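You operate a simulated robot arm through the tools that you are given. There is no shell and no other tool. Be economical: measure what you need, move in short steps, check, and stop when the job is done.

Carry out the task below with a simulated robot arm. There is one attempt and no reset: what you move stays moved.

TASK
Stand the scrubber beside the grey book with a meter. It goes on the side that lies toward x +0.7, y -0.7 (a direction in the base frame), with about 3 cm between them.
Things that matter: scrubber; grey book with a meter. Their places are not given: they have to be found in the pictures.

It is judged by the outcome, as a careful person would: the job done as asked, and still so three seconds after it is handed in. It fails if anything else is knocked over, pushed out of place, dropped, spilled or broken.

THE ROBOT
A 6-joint arm with a two-finger parallel gripper, fixed in place. Base frame: the origin is at the foot of the arm, x ahead of it, y to its left, z up. Lengths are in mm, angles in degrees, forces in N, time in s.
With the tool pointing down near the work surface it reaches from about 240 to 660 mm from the base axis. Its first joint turns from -66.0 to 66.0 degrees. Payload 2.9 kg.
Tool frame: the origin (TCP) lies between the finger pads and is the grasp point; the fingertips stand 30 mm ahead of it; z points along the fingers, y is the line along which they close. The gripper opens to 110 mm. The fingers are 20 mm wide and 10 mm thick; the gripper's body (48 by 112 mm) begins 55 mm behind the TCP.
Orientation is told as [roll, pitch, yaw] about the base's x, y, z axes, in that order, counted from this pose: with the fingers straight down and closing along the base's y, the tool's x points along the base's -x, its y along +y and its z along -z.

THE INTERFACE
- The arm moves only by the tool arm_command. Its arguments are lists of equal length, an entry for each row: "delta_pos": the shift along the tool's x, y, z in units of 20 mm (1.0 is 20 mm), a list of three; "yaw": the turn about the tool's z in units of 6 degrees (1.0 is 6 degrees). In form: {"delta_pos": [[dx, dy, dz], ...], "yaw": [yaw, ...]}. A call has 1 to 8 rows; each row shifts and turns the commanded pose from where the row before left it, along the tool's axes as they then stand. "fingers" is the finger opening in mm, from 0 to 110, set as the call begins (left out, the last holds). A call with a number of a shift or a turn outside -1 to 1 is refused whole. A row lasts 0.2 s, in which the tool goes at most 50 mm and 8.6 degrees; a call with a longer step from one row to the next is refused whole, and so is a gripper value outside its range. A pose out of reach is approached as far as the arm can. The call stops where the force on the tool passes 40 N (or 10 N more than at its start, if that is more) or the arm is blocked; 0.2 s more then pass. The fingers move at their own pace (about 108 mm/s each) and stop on an object; they squeeze with about 39 N. The grip force told is the motor's: it shows also when the fingers shut on nothing. Time passes only in rows, and 0.2 s behind the last, so rows that do not move let the fingers close. It gives the time, the measured TCP pose, the force on the tool (base axes), the opening and the grip force at its end, in the units of the frame above (readings bear some noise).
- Cameras (640 x 400 px; columns grow to the right, rows downward): "scene" is fixed at [80.5, 433.4, 1390]; the picture's right is [-0.74, -0.67, 0.00], its down [-0.35, 0.38, -0.86] and it looks along [0.58, -0.63, -0.52] (base axes); focal length 342 px, centre (320, 200). "wrist" rides on the gripper at [-36, 0, -57] in the tool frame; the picture's right is [0.00, -1.00, 0.00], its down [0.97, 0.00, -0.24] and it looks along [0.24, 0.00, 0.97] (tool axes); focal length 218 px, centre (320, 200).
- snapshot(camera): a new picture of that camera. No time passes.
- probe_pixels(camera, pixels): for up to 12 pixels [column, row] of the newest picture of that camera ("zoom" is the newest enlarged one), the place [x, y, z] in the base frame of the surface seen there, good to about 3 mm. No time passes.
- enlarge(camera, box): a new picture of the part [left, top, right, bottom] of that camera's present view, enlarged. No time passes.
- hand_in(): hands the job in; it is judged then, once.

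Work in short steps. Measure before you move; look again where a grasp or a placing could have gone wrong, and mend it. You have 60 turns and 24 pictures in all, the two below and enlarged ones among them. Open the gripper and draw the arm clear of the work before you hand the job in, unless the task says otherwise; then end with one line.

The tools are called after "Emit:" as name(argument=value, ...) on one line, values as JSON. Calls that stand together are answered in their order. arm_command: Moves the arm, as the interface text tells. Its arguments: {"type":"object","properties":{"delta_pos":{"type":"array","items":{"type":"array","items":{"type":"number"}}},"yaw":{"type":"array","items":{"type":"number"}},"fingers":{"type":"number"}},"required":["delta_pos","yaw"]} The other tools are called the same way: snapshot (camera) takes a picture; probe_pixels (camera, pixels) gives the place of the surface under pixels of a picture; enlarge (camera, box) takes an enlarged picture of a part of a camera's view; hand_in () hands the job in.

At the start:

```text
time: 0.0
ee_pos: [382.0, 3.2, 1186.3]
ee_rot: [0.1, 0.0, -0.1]
force: [-0.3, -0.3, -0.3]
gripper_width: 110.0
grip_force: 0.0
```

scene: 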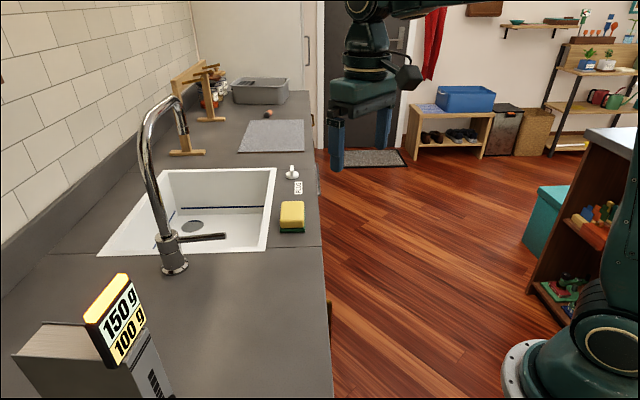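
wrist: 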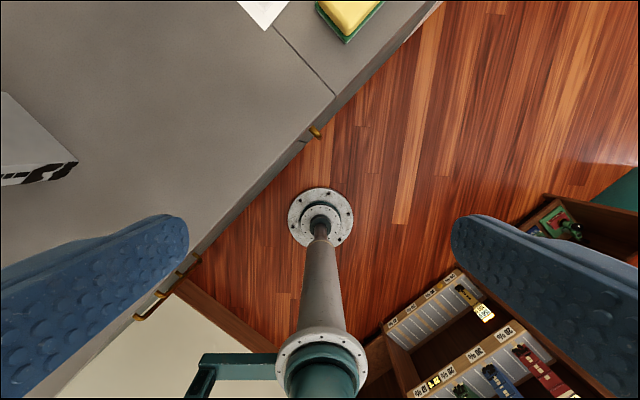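

The scrubber seems to be at (292,217) and the grey book at (95,360) in the scene picture. I enlarge both and probe.

Emit:
enlarge(camera="scene", box=[0, 240, 256, 400])

Emit:
enlarge(camera="scene", box=[230, 150, 342, 260])

Emit:
probe_pixels(camera="scene", pixels=[[292, 208], [281, 224], [304, 224], [282, 203], [303, 203], [280, 232], [304, 233], [60, 340], [15, 355], [45, 322], [150, 375], [230, 320]])

Emit:
probe_pixels(camera="wrist", pixels=[[2, 92], [78, 160], [30, 150], [10, 182], [40, 185], [100, 140], [350, 10], [320, 5], [345, 42], [382, 3], [300, 60], [4, 250]])

```text
2.50 times, centred on (128, 320) of scene
```

zoom: 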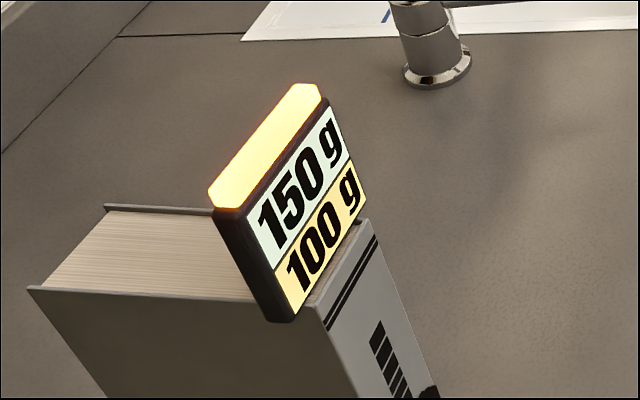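

```text
3.64 times, centred on (286, 205) of scene
```

zoom: 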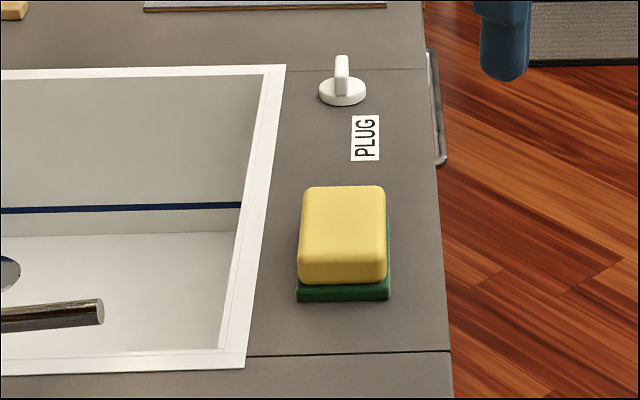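

```text
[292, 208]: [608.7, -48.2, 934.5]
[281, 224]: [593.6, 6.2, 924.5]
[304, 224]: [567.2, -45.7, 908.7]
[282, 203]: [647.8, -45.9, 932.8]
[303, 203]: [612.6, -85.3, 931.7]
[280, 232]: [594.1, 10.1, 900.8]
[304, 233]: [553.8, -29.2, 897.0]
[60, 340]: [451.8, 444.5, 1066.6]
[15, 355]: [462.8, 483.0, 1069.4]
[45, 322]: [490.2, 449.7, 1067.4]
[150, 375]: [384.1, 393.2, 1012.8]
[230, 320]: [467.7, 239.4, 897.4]
```

```text
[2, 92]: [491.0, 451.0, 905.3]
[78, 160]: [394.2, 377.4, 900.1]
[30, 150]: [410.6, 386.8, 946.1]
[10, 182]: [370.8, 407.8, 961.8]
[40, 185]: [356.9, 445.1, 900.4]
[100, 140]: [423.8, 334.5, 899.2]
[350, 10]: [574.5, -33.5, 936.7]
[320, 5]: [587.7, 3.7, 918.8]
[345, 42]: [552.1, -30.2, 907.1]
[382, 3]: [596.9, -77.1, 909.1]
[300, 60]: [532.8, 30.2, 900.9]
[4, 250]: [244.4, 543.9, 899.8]
```

The scrubber is about 80 x 56 mm with its long axis toward (0.7,-0.7). The book stands 168 mm tall near (440,430). Next I measure the faucet at (170,265), the handle, and the free counter behind the book.

Emit:
probe_pixels(camera="scene", pixels=[[175, 262], [172, 240], [165, 225], [225, 236], [143, 140], [155, 105], [185, 130], [100, 255], [265, 250], [150, 300], [180, 330], [120, 272]])

Emit:
arm_command(delta_pos=[[0, 0, 0], [0, 0, 0], [0, 0, 0], [0, 0, 0], [0, 0, 0], [0, 0, 0], [0, 0, 0], [0, 0, 0]], yaw=[1, 1, 1, 1, 1, 1, 1, 0.5])

```text
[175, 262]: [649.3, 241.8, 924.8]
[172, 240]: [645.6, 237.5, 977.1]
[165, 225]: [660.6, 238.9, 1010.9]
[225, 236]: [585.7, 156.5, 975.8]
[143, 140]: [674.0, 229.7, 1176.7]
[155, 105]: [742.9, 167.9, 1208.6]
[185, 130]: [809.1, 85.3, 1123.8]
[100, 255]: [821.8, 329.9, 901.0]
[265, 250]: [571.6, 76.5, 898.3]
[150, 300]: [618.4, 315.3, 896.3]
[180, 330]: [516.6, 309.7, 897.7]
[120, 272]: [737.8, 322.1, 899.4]
```

```text
time: 1.8
ee_pos: [382.3, 2.3, 1185.6]
ee_rot: [-0.1, 0.0, -45.2]
force: [-0.7, 1.2, 0.1]
gripper_width: 110.3
grip_force: 0.1
```

The faucet stands at (660,238) and its handle tip at (585,156,976), so I will carry close to the base. Next I move toward the scrubber at about (602,-38).

Emit:
arm_command(delta_pos=[[-0.95, 0.8, 0.6], [-0.95, 0.8, 0.6], [-0.95, 0.8, 0.6], [-0.95, 0.8, 0.6], [-0.95, 0.8, 0.6], [-0.95, 0.8, 0.6], [-0.95, 0.8, 0.6], [-0.95, 0.8, 0.6]], yaw=[0, 0, 0, 0, 0, 0, 0, 0])

Emit:
snapshot(camera="wrist")

```text
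time: 3.6
ee_pos: [577.3, -14.1, 1088.1]
ee_rot: [0.0, 0.0, -45.1]
force: [0.6, -0.2, -0.2]
gripper_width: 110.0
grip_force: 0.0
```

```text
19 pictures are left
```

wrist: 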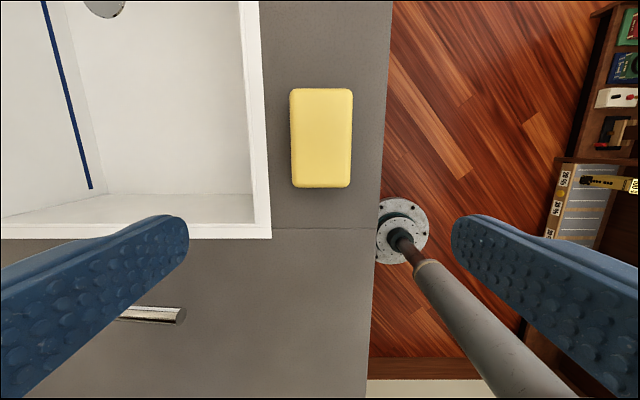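

The sponge is aligned with the tool and spans (290..352, 88..187). I probe its top edges, centre and the counter around it.

Emit:
probe_pixels(camera="wrist", pixels=[[320, 138], [292, 138], [350, 138], [320, 91], [320, 184], [275, 150], [370, 150], [262, 150], [382, 150], [181, 315]])

```text
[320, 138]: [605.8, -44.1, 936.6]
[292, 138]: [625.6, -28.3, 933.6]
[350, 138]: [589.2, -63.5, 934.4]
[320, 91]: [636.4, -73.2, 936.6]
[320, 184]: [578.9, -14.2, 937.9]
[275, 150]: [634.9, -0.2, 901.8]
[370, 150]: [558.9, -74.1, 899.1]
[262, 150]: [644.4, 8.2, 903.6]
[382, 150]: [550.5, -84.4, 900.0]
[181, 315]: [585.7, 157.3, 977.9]
```

The sponge centre is (607,-45), its top at z 937, about 52 mm wide. I move -43 mm along tool x, narrow to 80 mm, and descend to TCP z about 958 first.

Emit:
arm_command(delta_pos=[[-0.72, 0, 0.3], [-0.72, 0, 0.8], [-0.72, 0, 0.9], [0, 0, 0.9], [0, 0, 0.9], [0, 0, 0.9], [0, 0, 0.9], [0, 0, 0.9]], yaw=[0, 0, 0, 0, 0, 0, 0, 0], fingers=80)

Emit:
snapshot(camera="wrist")

```text
time: 5.4
ee_pos: [611.0, -43.7, 958.7]
ee_rot: [0.0, 0.0, -45.1]
force: [0.6, 1.1, 0.4]
gripper_width: 80.1
grip_force: 0.0
```

```text
18 pictures are left
```

wrist: 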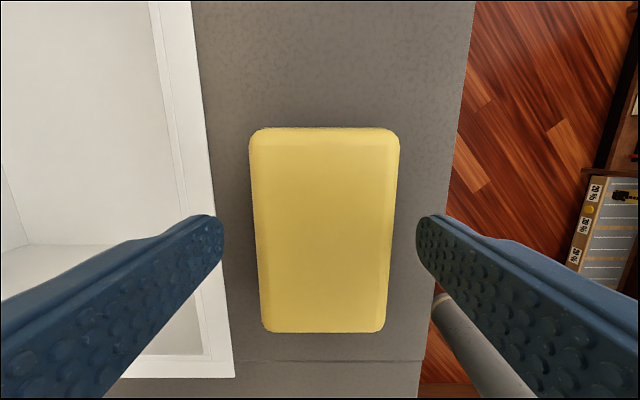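

The fingers straddle the sponge evenly (tips at columns 222 and 418). I descend 25 mm, then close.

Emit:
arm_command(delta_pos=[[0, 0, 0.6], [0, 0, 0.62]], yaw=[0, 0], fingers=72)

Emit:
arm_command(delta_pos=[[0, 0, 0], [0, 0, 0], [0, 0, 0]], yaw=[0, 0, 0], fingers=30)

```text
time: 6.0
ee_pos: [609.1, -44.6, 935.5]
ee_rot: [0.0, 0.0, -45.1]
force: [0.4, 0.1, 0.4]
gripper_width: 72.2
grip_force: 0.1
```

```text
time: 6.8
ee_pos: [610.9, -44.6, 934.3]
ee_rot: [0.0, 0.0, -45.0]
force: [-1.0, 0.3, 0.1]
gripper_width: 59.3
grip_force: 39.4
```

The grip holds at 59 mm. I lift 100 mm and check.

Emit:
arm_command(delta_pos=[[0, 0, -0.5], [0, 0, -0.9], [0, 0, -0.9], [0, 0, -0.9], [0, 0, -0.9], [0, 0, -0.9]], yaw=[0, 0, 0, 0, 0, 0])

Emit:
arm_command(delta_pos=[[0.2, -0.9, -0.6], [0.2, -0.9, -0.6], [0.2, -0.9, -0.6], [0.2, -0.9, -0.6], [0.2, -0.9, -0.6], [0.2, -0.9, 0], [0.2, -0.9, 0], [0.2, -0.9, 0]], yaw=[0, 0, 0, 0, 0, 0, 0, 0])

Emit:
snapshot(camera="scene")

```text
time: 8.2
ee_pos: [610.7, -45.8, 1035.2]
ee_rot: [-0.1, 0.0, -45.1]
force: [-0.1, 0.1, 0.6]
gripper_width: 29.9
grip_force: 0.1
```

```text
time: 10.0
ee_pos: [486.9, -126.0, 1093.0]
ee_rot: [0.1, 0.0, -45.0]
force: [-0.5, 0.4, 0.7]
gripper_width: 29.9
grip_force: 0.1
```

```text
17 pictures are left
```

scene: 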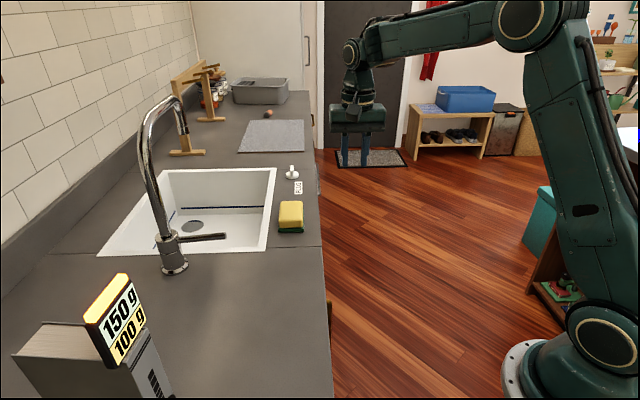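

The sponge slipped out and still lies on the counter at (291,217). I go back over it with the fingers open and look closely.

Emit:
arm_command(delta_pos=[[-0.2, 0.9, 0], [-0.2, 0.9, 0], [-0.2, 0.9, 0], [-0.2, 0.9, 0.6], [-0.2, 0.9, 0.6], [-0.2, 0.9, 0.6], [-0.2, 0.9, 0.6], [-0.2, 0.9, 0.6]], yaw=[0, 0, 0, 0, 0, 0, 0, 0], fingers=80)

Emit:
snapshot(camera="wrist")

Emit:
enlarge(camera="scene", box=[260, 180, 324, 244])

```text
time: 11.8
ee_pos: [611.0, -44.8, 1035.0]
ee_rot: [0.0, 0.0, -45.0]
force: [-0.4, -0.7, -1.0]
gripper_width: 80.2
grip_force: 0.0
```

```text
16 pictures are left
```

wrist: 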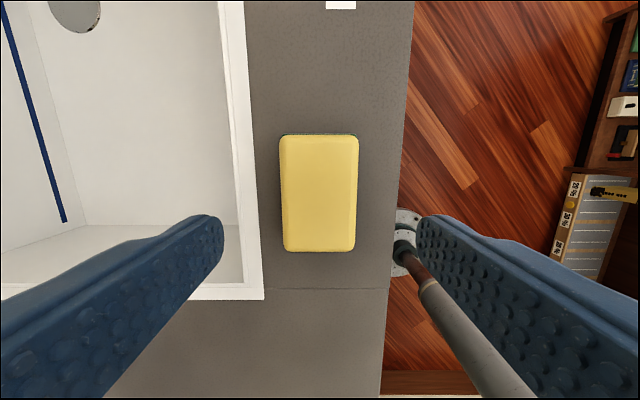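

```text
6.25 times, centred on (292, 212) of scene
```

zoom: 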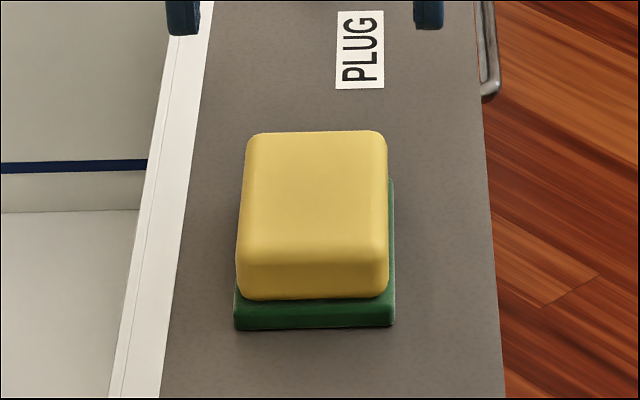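

I probe the green pad's lip in the enlarged picture to choose a grip height.

Emit:
probe_pixels(camera="zoom", pixels=[[315, 327], [315, 307], [315, 296], [315, 270], [391, 240], [391, 280], [384, 230], [315, 245], [238, 322], [393, 322]])

Emit:
probe_pixels(camera="wrist", pixels=[[281, 190], [358, 190], [320, 137], [320, 250], [320, 190]])

```text
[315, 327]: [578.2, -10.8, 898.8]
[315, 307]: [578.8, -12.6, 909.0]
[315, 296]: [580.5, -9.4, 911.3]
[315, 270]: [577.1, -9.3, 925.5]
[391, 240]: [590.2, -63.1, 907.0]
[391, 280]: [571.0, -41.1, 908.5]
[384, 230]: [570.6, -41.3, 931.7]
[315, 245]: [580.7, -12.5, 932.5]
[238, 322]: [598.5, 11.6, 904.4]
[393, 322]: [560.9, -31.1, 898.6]
```

```text
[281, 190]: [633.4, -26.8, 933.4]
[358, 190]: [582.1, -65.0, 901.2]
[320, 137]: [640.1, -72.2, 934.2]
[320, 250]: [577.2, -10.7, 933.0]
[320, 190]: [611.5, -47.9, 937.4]
```

The green lip ends at z 909, so the first grip held only that narrow lip. This time I grip the yellow body above it with the tips at z 912 (TCP 942).

Emit:
arm_command(delta_pos=[[0, 0, 0.8], [0, 0, 0.9], [0, 0, 0.9], [0, 0, 0.9], [0, 0, 0.7], [0, 0, 0.45]], yaw=[0, 0, 0, 0, 0, 0])

Emit:
arm_command(delta_pos=[[0, 0, 0], [0, 0, 0], [0, 0, 0], [0, 0, 0]], yaw=[0, 0, 0, 0], fingers=0)

Emit:
arm_command(delta_pos=[[0, 0, -0.2], [0, 0, -0.3], [0, 0, -0.3], [0, 0, -0.2]], yaw=[0, 0, 0, 0])

```text
time: 13.2
ee_pos: [611.4, -44.4, 941.4]
ee_rot: [0.0, 0.0, -45.0]
force: [-0.1, 0.0, 0.1]
gripper_width: 80.1
grip_force: 0.1
```

```text
time: 14.2
ee_pos: [610.6, -43.5, 943.0]
ee_rot: [0.0, -0.1, -45.0]
force: [-0.1, 0.2, -0.1]
gripper_width: 58.8
grip_force: 39.0
```

```text
time: 15.2
ee_pos: [610.8, -44.9, 961.3]
ee_rot: [0.0, 0.0, -45.0]
force: [0.2, -0.1, -2.0]
gripper_width: 59.0
grip_force: 39.1
```

It now holds at 59 mm with about 2 N of load. I continue slowly and check.

Emit:
arm_command(delta_pos=[[0, 0, -0.3], [0, 0, -0.4], [0, 0, -0.4], [0, 0, -0.4], [0, 0, -0.4], [0, 0, -0.4], [0, 0, -0.4], [0, 0, -0.3]], yaw=[0, 0, 0, 0, 0, 0, 0, 0])

Emit:
enlarge(camera="scene", box=[240, 130, 340, 240])

```text
time: 17.0
ee_pos: [610.8, -44.5, 1020.3]
ee_rot: [-0.1, 0.0, -45.0]
force: [0.8, -0.2, -1.1]
gripper_width: 59.3
grip_force: 39.3
```

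```text
3.64 times, centred on (290, 185) of scene
```

zoom: 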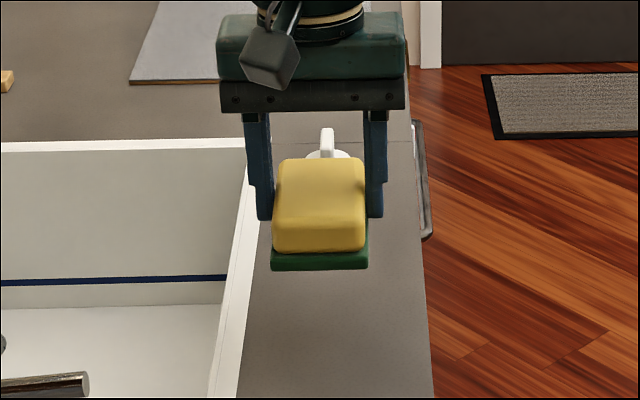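

The sponge is held, tipped slightly. I carry it along tool x, which keeps it 80 mm inside the tap handle, with gentle steps.

Emit:
arm_command(delta_pos=[[0.2, 0, -0.3], [0.4, 0, -0.3], [0.6, 0, -0.3], [0.8, 0, -0.3], [0.9, 0, 0], [0.9, 0, 0], [0.9, 0, 0], [0.9, 0, 0]], yaw=[0, 0, 0, 0, 0, 0, 0, 0])

Emit:
arm_command(delta_pos=[[0.9, 0, 0], [0.9, 0, 0], [0.9, 0, 0], [0.9, 0, 0], [0.9, 0, 0], [0.8, 0, 0], [0.5, 0, 0], [0.2, 0, 0]], yaw=[0, 0, 0, 0, 0, 0, 0, 0])

Emit:
snapshot(camera="wrist")

```text
time: 18.8
ee_pos: [531.2, 33.8, 1045.4]
ee_rot: [-0.1, 0.0, -45.0]
force: [0.4, -0.7, 0.2]
gripper_width: 59.2
grip_force: 39.0
```

```text
time: 20.6
ee_pos: [446.6, 120.6, 1044.0]
ee_rot: [0.0, 0.1, -45.0]
force: [-0.6, 0.2, -0.8]
gripper_width: 58.8
grip_force: 38.6
```

```text
13 pictures are left
```

wrist: 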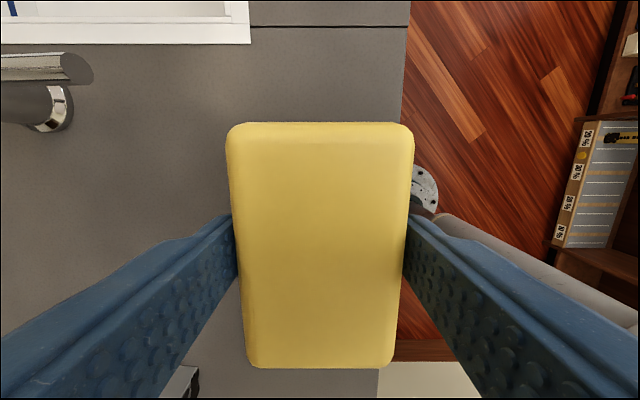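

The sponge sits squarely in the grip, and the book just shows at (185,380). I move 80 mm further along tool x to see the book's cover.

Emit:
arm_command(delta_pos=[[0.3, 0, 0], [0.6, 0, 0], [0.8, 0, 0], [0.8, 0, 0], [0.8, 0, 0], [0.5, 0, 0], [0.2, 0, 0]], yaw=[0, 0, 0, 0, 0, 0, 0])

Emit:
snapshot(camera="wrist")

```text
time: 22.2
ee_pos: [390.2, 175.8, 1044.4]
ee_rot: [-0.1, -0.1, -45.0]
force: [0.0, 0.5, -1.3]
gripper_width: 58.9
grip_force: 39.6
```

```text
12 pictures are left
```

wrist: 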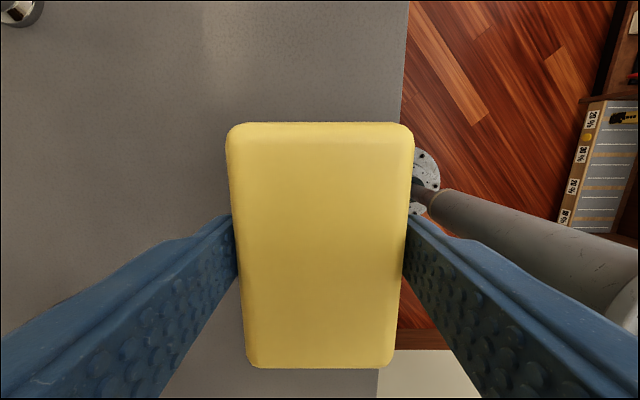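

The left finger now hides the book, so I measure its top edges with an enlarged scene view.

Emit:
enlarge(camera="scene", box=[0, 260, 192, 380])

```text
3.33 times, centred on (96, 320) of scene
```

zoom: 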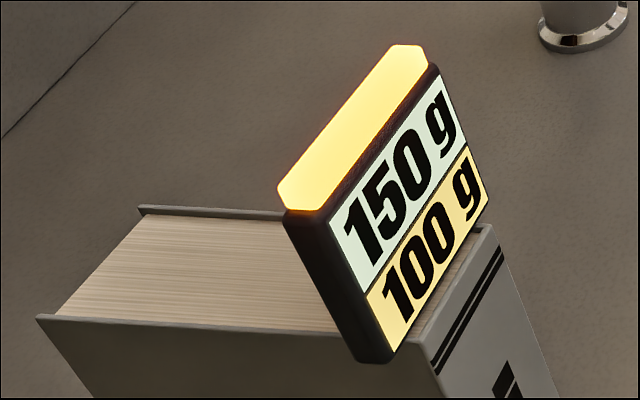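

Emit:
probe_pixels(camera="zoom", pixels=[[148, 209], [200, 213], [250, 216], [275, 218], [60, 321], [150, 326], [250, 332], [425, 350], [484, 235], [432, 68], [285, 205], [390, 355]])

```text
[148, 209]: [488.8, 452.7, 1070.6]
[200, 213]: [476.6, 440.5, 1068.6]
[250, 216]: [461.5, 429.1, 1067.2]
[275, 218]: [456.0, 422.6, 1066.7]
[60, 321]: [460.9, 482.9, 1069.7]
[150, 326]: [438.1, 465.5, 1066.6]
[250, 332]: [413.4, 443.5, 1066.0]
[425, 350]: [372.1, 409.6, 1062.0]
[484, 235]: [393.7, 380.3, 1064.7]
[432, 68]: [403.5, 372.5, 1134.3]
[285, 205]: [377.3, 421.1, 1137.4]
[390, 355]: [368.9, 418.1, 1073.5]
```

The far cover runs (489,453) to (394,380), about 38.5°, with normal (0.62,-0.78). Its meter overhangs by about 12 mm at the spine end. Target TCP is about (490,357); I turn 6.5° to align, then approach to 20 mm short of it, staying high.

Emit:
arm_command(delta_pos=[[0, 0, 0], [0, 0, 0], [0, 0.3, 0], [0, 0.6, 0], [0, 0.8, 0], [0, 0.8, 0], [0, 0.8, 0], [0, 0.8, 0]], yaw=[0.54, 0.54, 0, 0, 0, 0, 0, 0])

Emit:
arm_command(delta_pos=[[0.2, 0.8, 0], [0.4, 0.8, 0], [0.5, 0.8, 0], [0.5, 0.8, 0], [0.5, 0.8, 0], [0.5, 0.7, 0], [0.3, 0.5, 0], [0.1, 0.24, 0]], yaw=[0, 0, 0, 0, 0, 0, 0, 0])

Emit:
snapshot(camera="scene")

Emit:
snapshot(camera="wrist")

```text
time: 24.0
ee_pos: [455.3, 226.4, 1044.5]
ee_rot: [0.0, -0.1, -51.5]
force: [0.6, 0.1, -0.5]
gripper_width: 58.9
grip_force: 39.6
```

```text
time: 25.8
ee_pos: [501.2, 341.2, 1044.4]
ee_rot: [0.1, 0.0, -51.4]
force: [-0.2, 0.6, 0.2]
gripper_width: 59.1
grip_force: 38.7
```

```text
10 pictures are left
```

scene: 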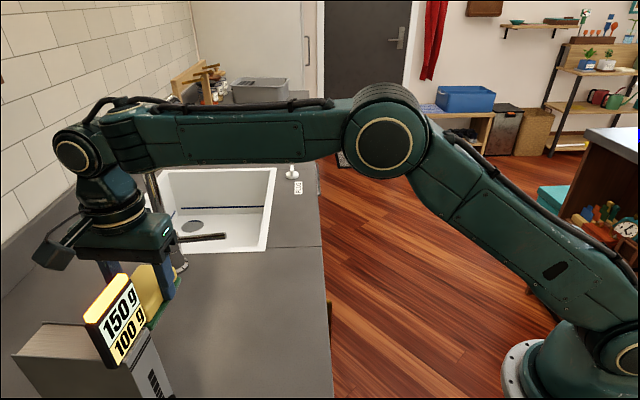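

```text
9 pictures are left
```

wrist: 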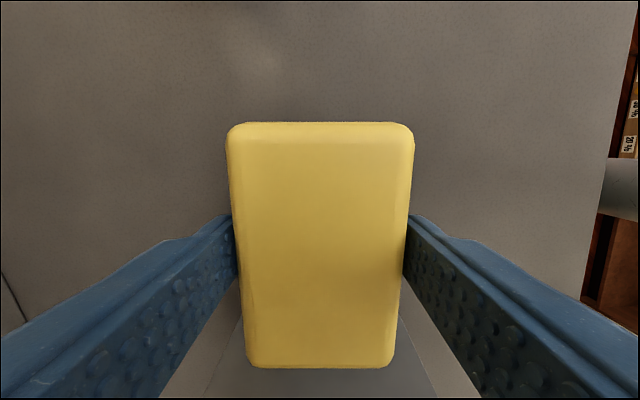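

I check the clearance of the arm's lower parts against the meter (top z 1137) before descending.

Emit:
probe_pixels(camera="scene", pixels=[[150, 168], [200, 162], [260, 160], [330, 157], [200, 140], [50, 255], [75, 245], [110, 215], [75, 160], [170, 225], [115, 250], [152, 318]])

Emit:
probe_pixels(camera="wrist", pixels=[[320, 360], [320, 125], [200, 370], [215, 350], [430, 350], [460, 380], [320, 390], [250, 385]])

```text
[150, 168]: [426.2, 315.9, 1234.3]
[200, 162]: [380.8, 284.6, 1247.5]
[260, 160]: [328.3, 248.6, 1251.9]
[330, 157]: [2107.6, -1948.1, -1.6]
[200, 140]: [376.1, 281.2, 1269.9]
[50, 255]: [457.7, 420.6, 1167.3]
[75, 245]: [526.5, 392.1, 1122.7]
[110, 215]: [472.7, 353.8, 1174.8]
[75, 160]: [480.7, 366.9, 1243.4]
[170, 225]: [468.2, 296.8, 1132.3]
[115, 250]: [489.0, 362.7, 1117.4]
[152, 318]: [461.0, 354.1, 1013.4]
```

```text
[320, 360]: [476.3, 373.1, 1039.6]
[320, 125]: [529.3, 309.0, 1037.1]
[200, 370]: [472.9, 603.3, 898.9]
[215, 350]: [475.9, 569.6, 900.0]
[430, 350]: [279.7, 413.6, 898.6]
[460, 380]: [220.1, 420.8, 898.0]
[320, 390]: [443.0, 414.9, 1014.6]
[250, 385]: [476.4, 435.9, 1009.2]
```

A box on the wrist at about (458,421,1167) sticks out about 90 mm along tool +x, which is toward the book. On descending it would hit the book top (z 1067). I back off and flip the tool 180° so the box points away.

Emit:
arm_command(delta_pos=[[-0.3, -0.3, 0], [-0.5, -0.6, 0], [-0.5, -0.8, 0], [-0.4, -0.9, 0], [-0.3, -0.9, 0], [0, -0.9, 0], [0, -0.7, 0], [0, -0.4, 0]], yaw=[0, 0, 0, 0, 0, 0, 0, 0])

Emit:
arm_command(delta_pos=[[0, 0, 0], [0, 0, 0], [0, 0, 0], [0, 0, 0], [0, 0, 0], [0, 0, 0], [0, 0, 0], [0, 0, 0]], yaw=[-0.5, -0.9, -0.9, -0.9, -0.9, -0.9, -0.9, -0.9])

Emit:
arm_command(delta_pos=[[0, 0, 0], [0, 0, 0], [0, 0, 0], [0, 0, 0], [0, 0, 0], [0, 0, 0], [0, 0, 0], [0, 0, 0]], yaw=[-0.9, -0.9, -0.9, -0.9, -0.9, -0.9, -0.9, -0.9])

Emit:
arm_command(delta_pos=[[0, 0, 0], [0, 0, 0], [0, 0, 0], [0, 0, 0], [0, 0, 0], [0, 0, 0], [0, 0, 0], [0, 0, 0]], yaw=[-0.9, -0.9, -0.9, -0.9, -0.9, -0.9, -0.9, -0.9])

Emit:
arm_command(delta_pos=[[0, 0, 0], [0, 0, 0], [0, 0, 0], [0, 0, 0], [0, 0, 0], [0, 0, 0], [0, 0, 0], [0, 0, 0]], yaw=[-0.9, -0.9, -0.9, -0.9, -0.9, -0.9, -0.6, -0.2])

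Emit:
snapshot(camera="wrist")

```text
time: 27.6
ee_pos: [441.0, 242.5, 1044.4]
ee_rot: [0.0, 0.0, -51.5]
force: [-0.2, 0.5, 0.0]
gripper_width: 59.1
grip_force: 38.9
```

```text
time: 29.4
ee_pos: [441.2, 241.0, 1045.0]
ee_rot: [0.0, 0.0, -10.6]
force: [-0.4, -0.2, -0.2]
gripper_width: 59.1
grip_force: 38.8
```

```text
time: 31.2
ee_pos: [440.4, 241.7, 1044.8]
ee_rot: [0.1, 0.0, 32.6]
force: [-0.3, 0.5, -1.2]
gripper_width: 58.7
grip_force: 39.1
```

```text
time: 33.0
ee_pos: [440.9, 242.3, 1045.1]
ee_rot: [0.1, 0.0, 75.8]
force: [0.4, 0.0, -1.2]
gripper_width: 59.1
grip_force: 39.4
```

```text
time: 34.8
ee_pos: [441.1, 242.7, 1044.0]
ee_rot: [0.0, -0.1, 113.0]
force: [0.1, -0.1, -0.8]
gripper_width: 59.2
grip_force: 38.8
```

```text
8 pictures are left
```

wrist: 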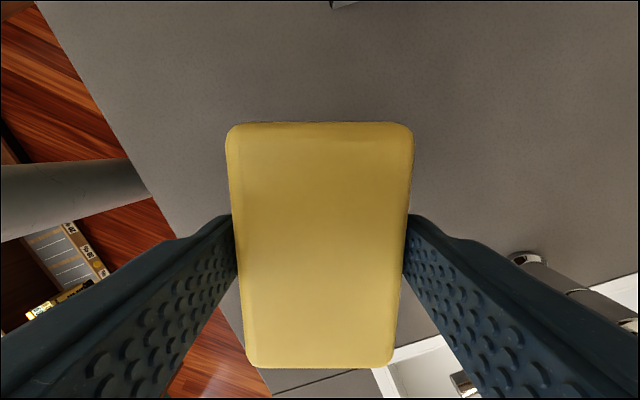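

The flip is nearly done at 113°. I turn the last 15.5° and advance along -y beside the book, staying about 35 mm short in x.

Emit:
arm_command(delta_pos=[[0, 0, 0], [0, 0, 0], [0, 0, 0], [0, 0, 0]], yaw=[-0.7, -0.7, -0.7, -0.48])

Emit:
arm_command(delta_pos=[[0, -0.3, 0], [0, -0.6, 0], [-0.2, -0.8, 0], [-0.4, -0.9, 0], [-0.4, -0.9, 0], [-0.3, -0.9, 0], [-0.2, -0.7, 0], [0, -0.38, 0]], yaw=[0, 0, 0, 0, 0, 0, 0, 0])

Emit:
snapshot(camera="wrist")

```text
time: 35.8
ee_pos: [439.2, 242.3, 1044.8]
ee_rot: [0.0, 0.1, 128.5]
force: [0.3, 0.0, -0.9]
gripper_width: 58.9
grip_force: 39.1
```

```text
time: 37.6
ee_pos: [508.4, 333.6, 1047.1]
ee_rot: [0.2, 0.0, 128.4]
force: [-0.2, -0.3, -0.4]
gripper_width: 59.1
grip_force: 39.3
```

```text
7 pictures are left
```

wrist: 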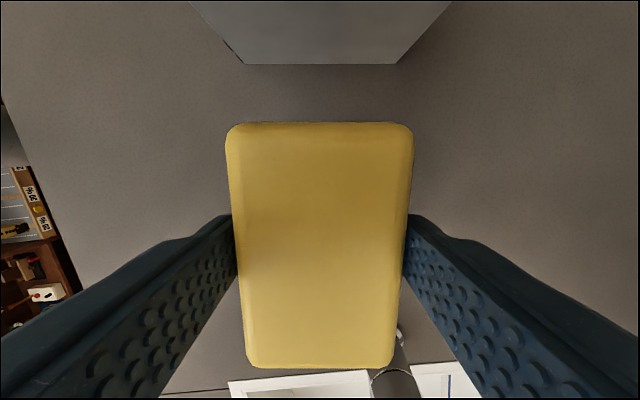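

The cover's bottom edge is level at row 64, columns 242 to 396, so the sponge is centred and parallel to it. I probe the edge and the sponge end.

Emit:
probe_pixels(camera="wrist", pixels=[[248, 67], [320, 67], [392, 67], [320, 60], [260, 55], [380, 55], [320, 126], [320, 365], [320, 121]])

```text
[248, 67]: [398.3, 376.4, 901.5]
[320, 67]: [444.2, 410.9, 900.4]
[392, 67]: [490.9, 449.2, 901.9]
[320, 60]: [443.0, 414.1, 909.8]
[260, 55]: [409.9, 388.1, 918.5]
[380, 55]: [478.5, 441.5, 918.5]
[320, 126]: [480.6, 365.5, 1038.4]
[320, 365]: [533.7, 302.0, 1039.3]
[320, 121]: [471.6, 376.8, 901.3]
```

The cover plane is at n = -48 and the sponge's near face at n = +11.5, so the gap is 59 mm. I shift 29 mm toward the book, then descend to 948.

Emit:
arm_command(delta_pos=[[-0.25, 0, 0], [-0.5, 0, 0], [-0.5, 0, 0.1], [-0.22, 0, 0.3], [0, 0, 0.5], [0, 0, 0.6], [0, 0, 0.6], [0, 0, 0.6]], yaw=[0, 0, 0, 0, 0, 0, 0, 0])

Emit:
arm_command(delta_pos=[[0, 0, 0.6], [0, 0, 0.6], [0, 0, 0.5], [0, 0, 0.3], [0, 0, 0.2]], yaw=[0, 0, 0, 0, 0])

Emit:
snapshot(camera="wrist")

```text
time: 39.4
ee_pos: [491.1, 357.9, 990.4]
ee_rot: [0.0, 0.0, 128.4]
force: [0.6, -0.8, -1.3]
gripper_width: 59.4
grip_force: 39.7
```

```text
time: 40.6
ee_pos: [490.2, 356.6, 947.2]
ee_rot: [0.0, 0.0, 128.4]
force: [-0.3, -0.2, -0.5]
gripper_width: 58.9
grip_force: 38.9
```

```text
6 pictures are left
```

wrist: 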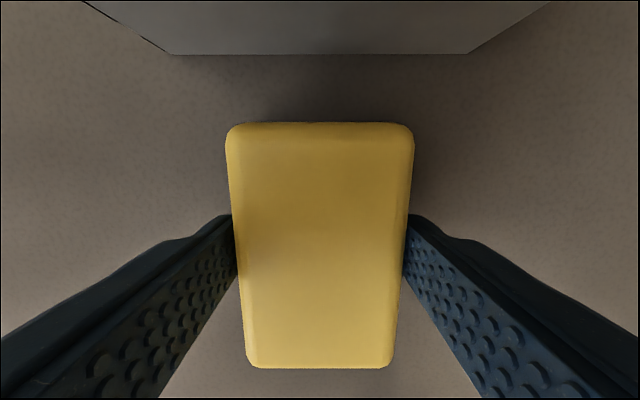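

The TCP is at n = 26, which gives a gap of about 30 mm. I lower gently onto the counter.

Emit:
arm_command(delta_pos=[[0, 0, 0.1], [0, 0, 0.1], [0, 0, 0.05], [0, 0, 0]], yaw=[0, 0, 0, 0])

```text
time: 41.6
ee_pos: [490.9, 358.1, 942.1]
ee_rot: [0.0, 0.0, 128.3]
force: [0.2, 0.0, -0.6]
gripper_width: 58.9
grip_force: 39.2
```

No clear contact force yet, so I go down another 1 mm at a time.

Emit:
arm_command(delta_pos=[[0, 0, 0.05], [0, 0, 0]], yaw=[0, 0])

Emit:
enlarge(camera="scene", box=[80, 230, 240, 350])

```text
time: 42.2
ee_pos: [490.3, 357.5, 941.6]
ee_rot: [-0.1, -0.1, 128.5]
force: [0.9, -0.9, 2.6]
gripper_width: 58.9
grip_force: 38.8
```

```text
3.33 times, centred on (160, 290) of scene
```

zoom: 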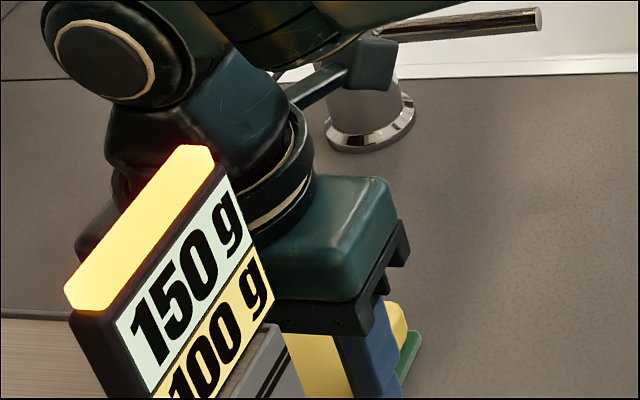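

Contact shows as +2.6 N, so the sponge is on the counter. I open and rise straight up.

Emit:
arm_command(delta_pos=[[0, 0, 0], [0, 0, 0], [0, 0, 0]], yaw=[0, 0, 0], fingers=80)

Emit:
arm_command(delta_pos=[[0, 0, -0.2], [0, 0, -0.5], [0, 0, -0.8], [0, 0, -0.8], [0, 0, -0.8], [0, 0, -0.8], [0, 0, -0.8], [0, 0, -0.8]], yaw=[0, 0, 0, 0, 0, 0, 0, 0])

Emit:
snapshot(camera="wrist")

```text
time: 43.0
ee_pos: [490.0, 356.9, 942.4]
ee_rot: [0.0, -0.1, 128.4]
force: [1.1, 0.1, -0.2]
gripper_width: 80.1
grip_force: 0.0
```

```text
time: 44.8
ee_pos: [489.8, 357.3, 1052.1]
ee_rot: [0.0, 0.1, 128.3]
force: [1.4, 0.4, -0.3]
gripper_width: 80.2
grip_force: 0.0
```

```text
4 pictures are left
```

wrist: 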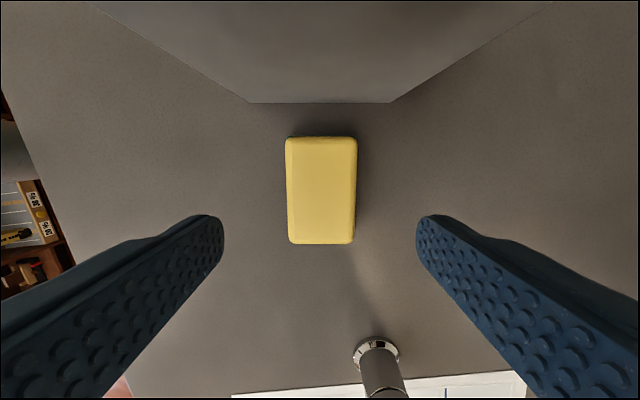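

Emit:
probe_pixels(camera="wrist", pixels=[[320, 99], [262, 100], [380, 100], [320, 139], [320, 242], [295, 139], [345, 139], [320, 190]])

Emit:
arm_command(delta_pos=[[0.2, 0.4, -0.5], [0.2, 0.8, -0.8], [0.2, 0.9, -0.8], [0.2, 0.9, -0.8], [0, 0.9, -0.5], [0, 0.9, 0], [0, 0.9, 0], [0, 0.6, 0]], yaw=[0, 0, 0, 0, 0, 0, 0, 0])

Emit:
snapshot(camera="scene")

```text
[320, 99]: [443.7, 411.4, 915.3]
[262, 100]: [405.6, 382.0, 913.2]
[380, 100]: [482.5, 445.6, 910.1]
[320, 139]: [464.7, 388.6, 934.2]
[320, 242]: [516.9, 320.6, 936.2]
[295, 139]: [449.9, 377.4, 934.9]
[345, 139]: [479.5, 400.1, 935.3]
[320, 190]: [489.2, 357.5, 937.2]
```

```text
time: 46.6
ee_pos: [401.8, 267.3, 1118.8]
ee_rot: [-0.1, 0.0, 128.3]
force: [0.4, -0.2, 0.2]
gripper_width: 79.8
grip_force: 0.1
```

```text
3 pictures are left
```

scene: 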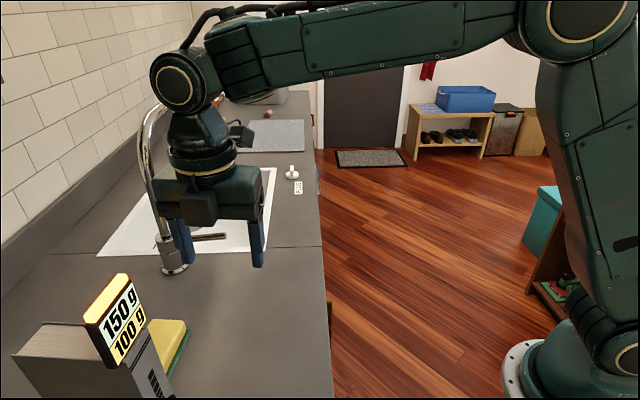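

The sponge stands flat, parallel to the cover and centred on it, about 30 mm away. The book is unmoved and the arm is clear, so I hand in.

Emit:
hand_in()

```text
The job is handed in.
```

The scrubber stands about 3 cm from the grey book, on its (+0.7, -0.7) side, and the job is handed in; the first grip slipped, but the second held and nothing else was moved.
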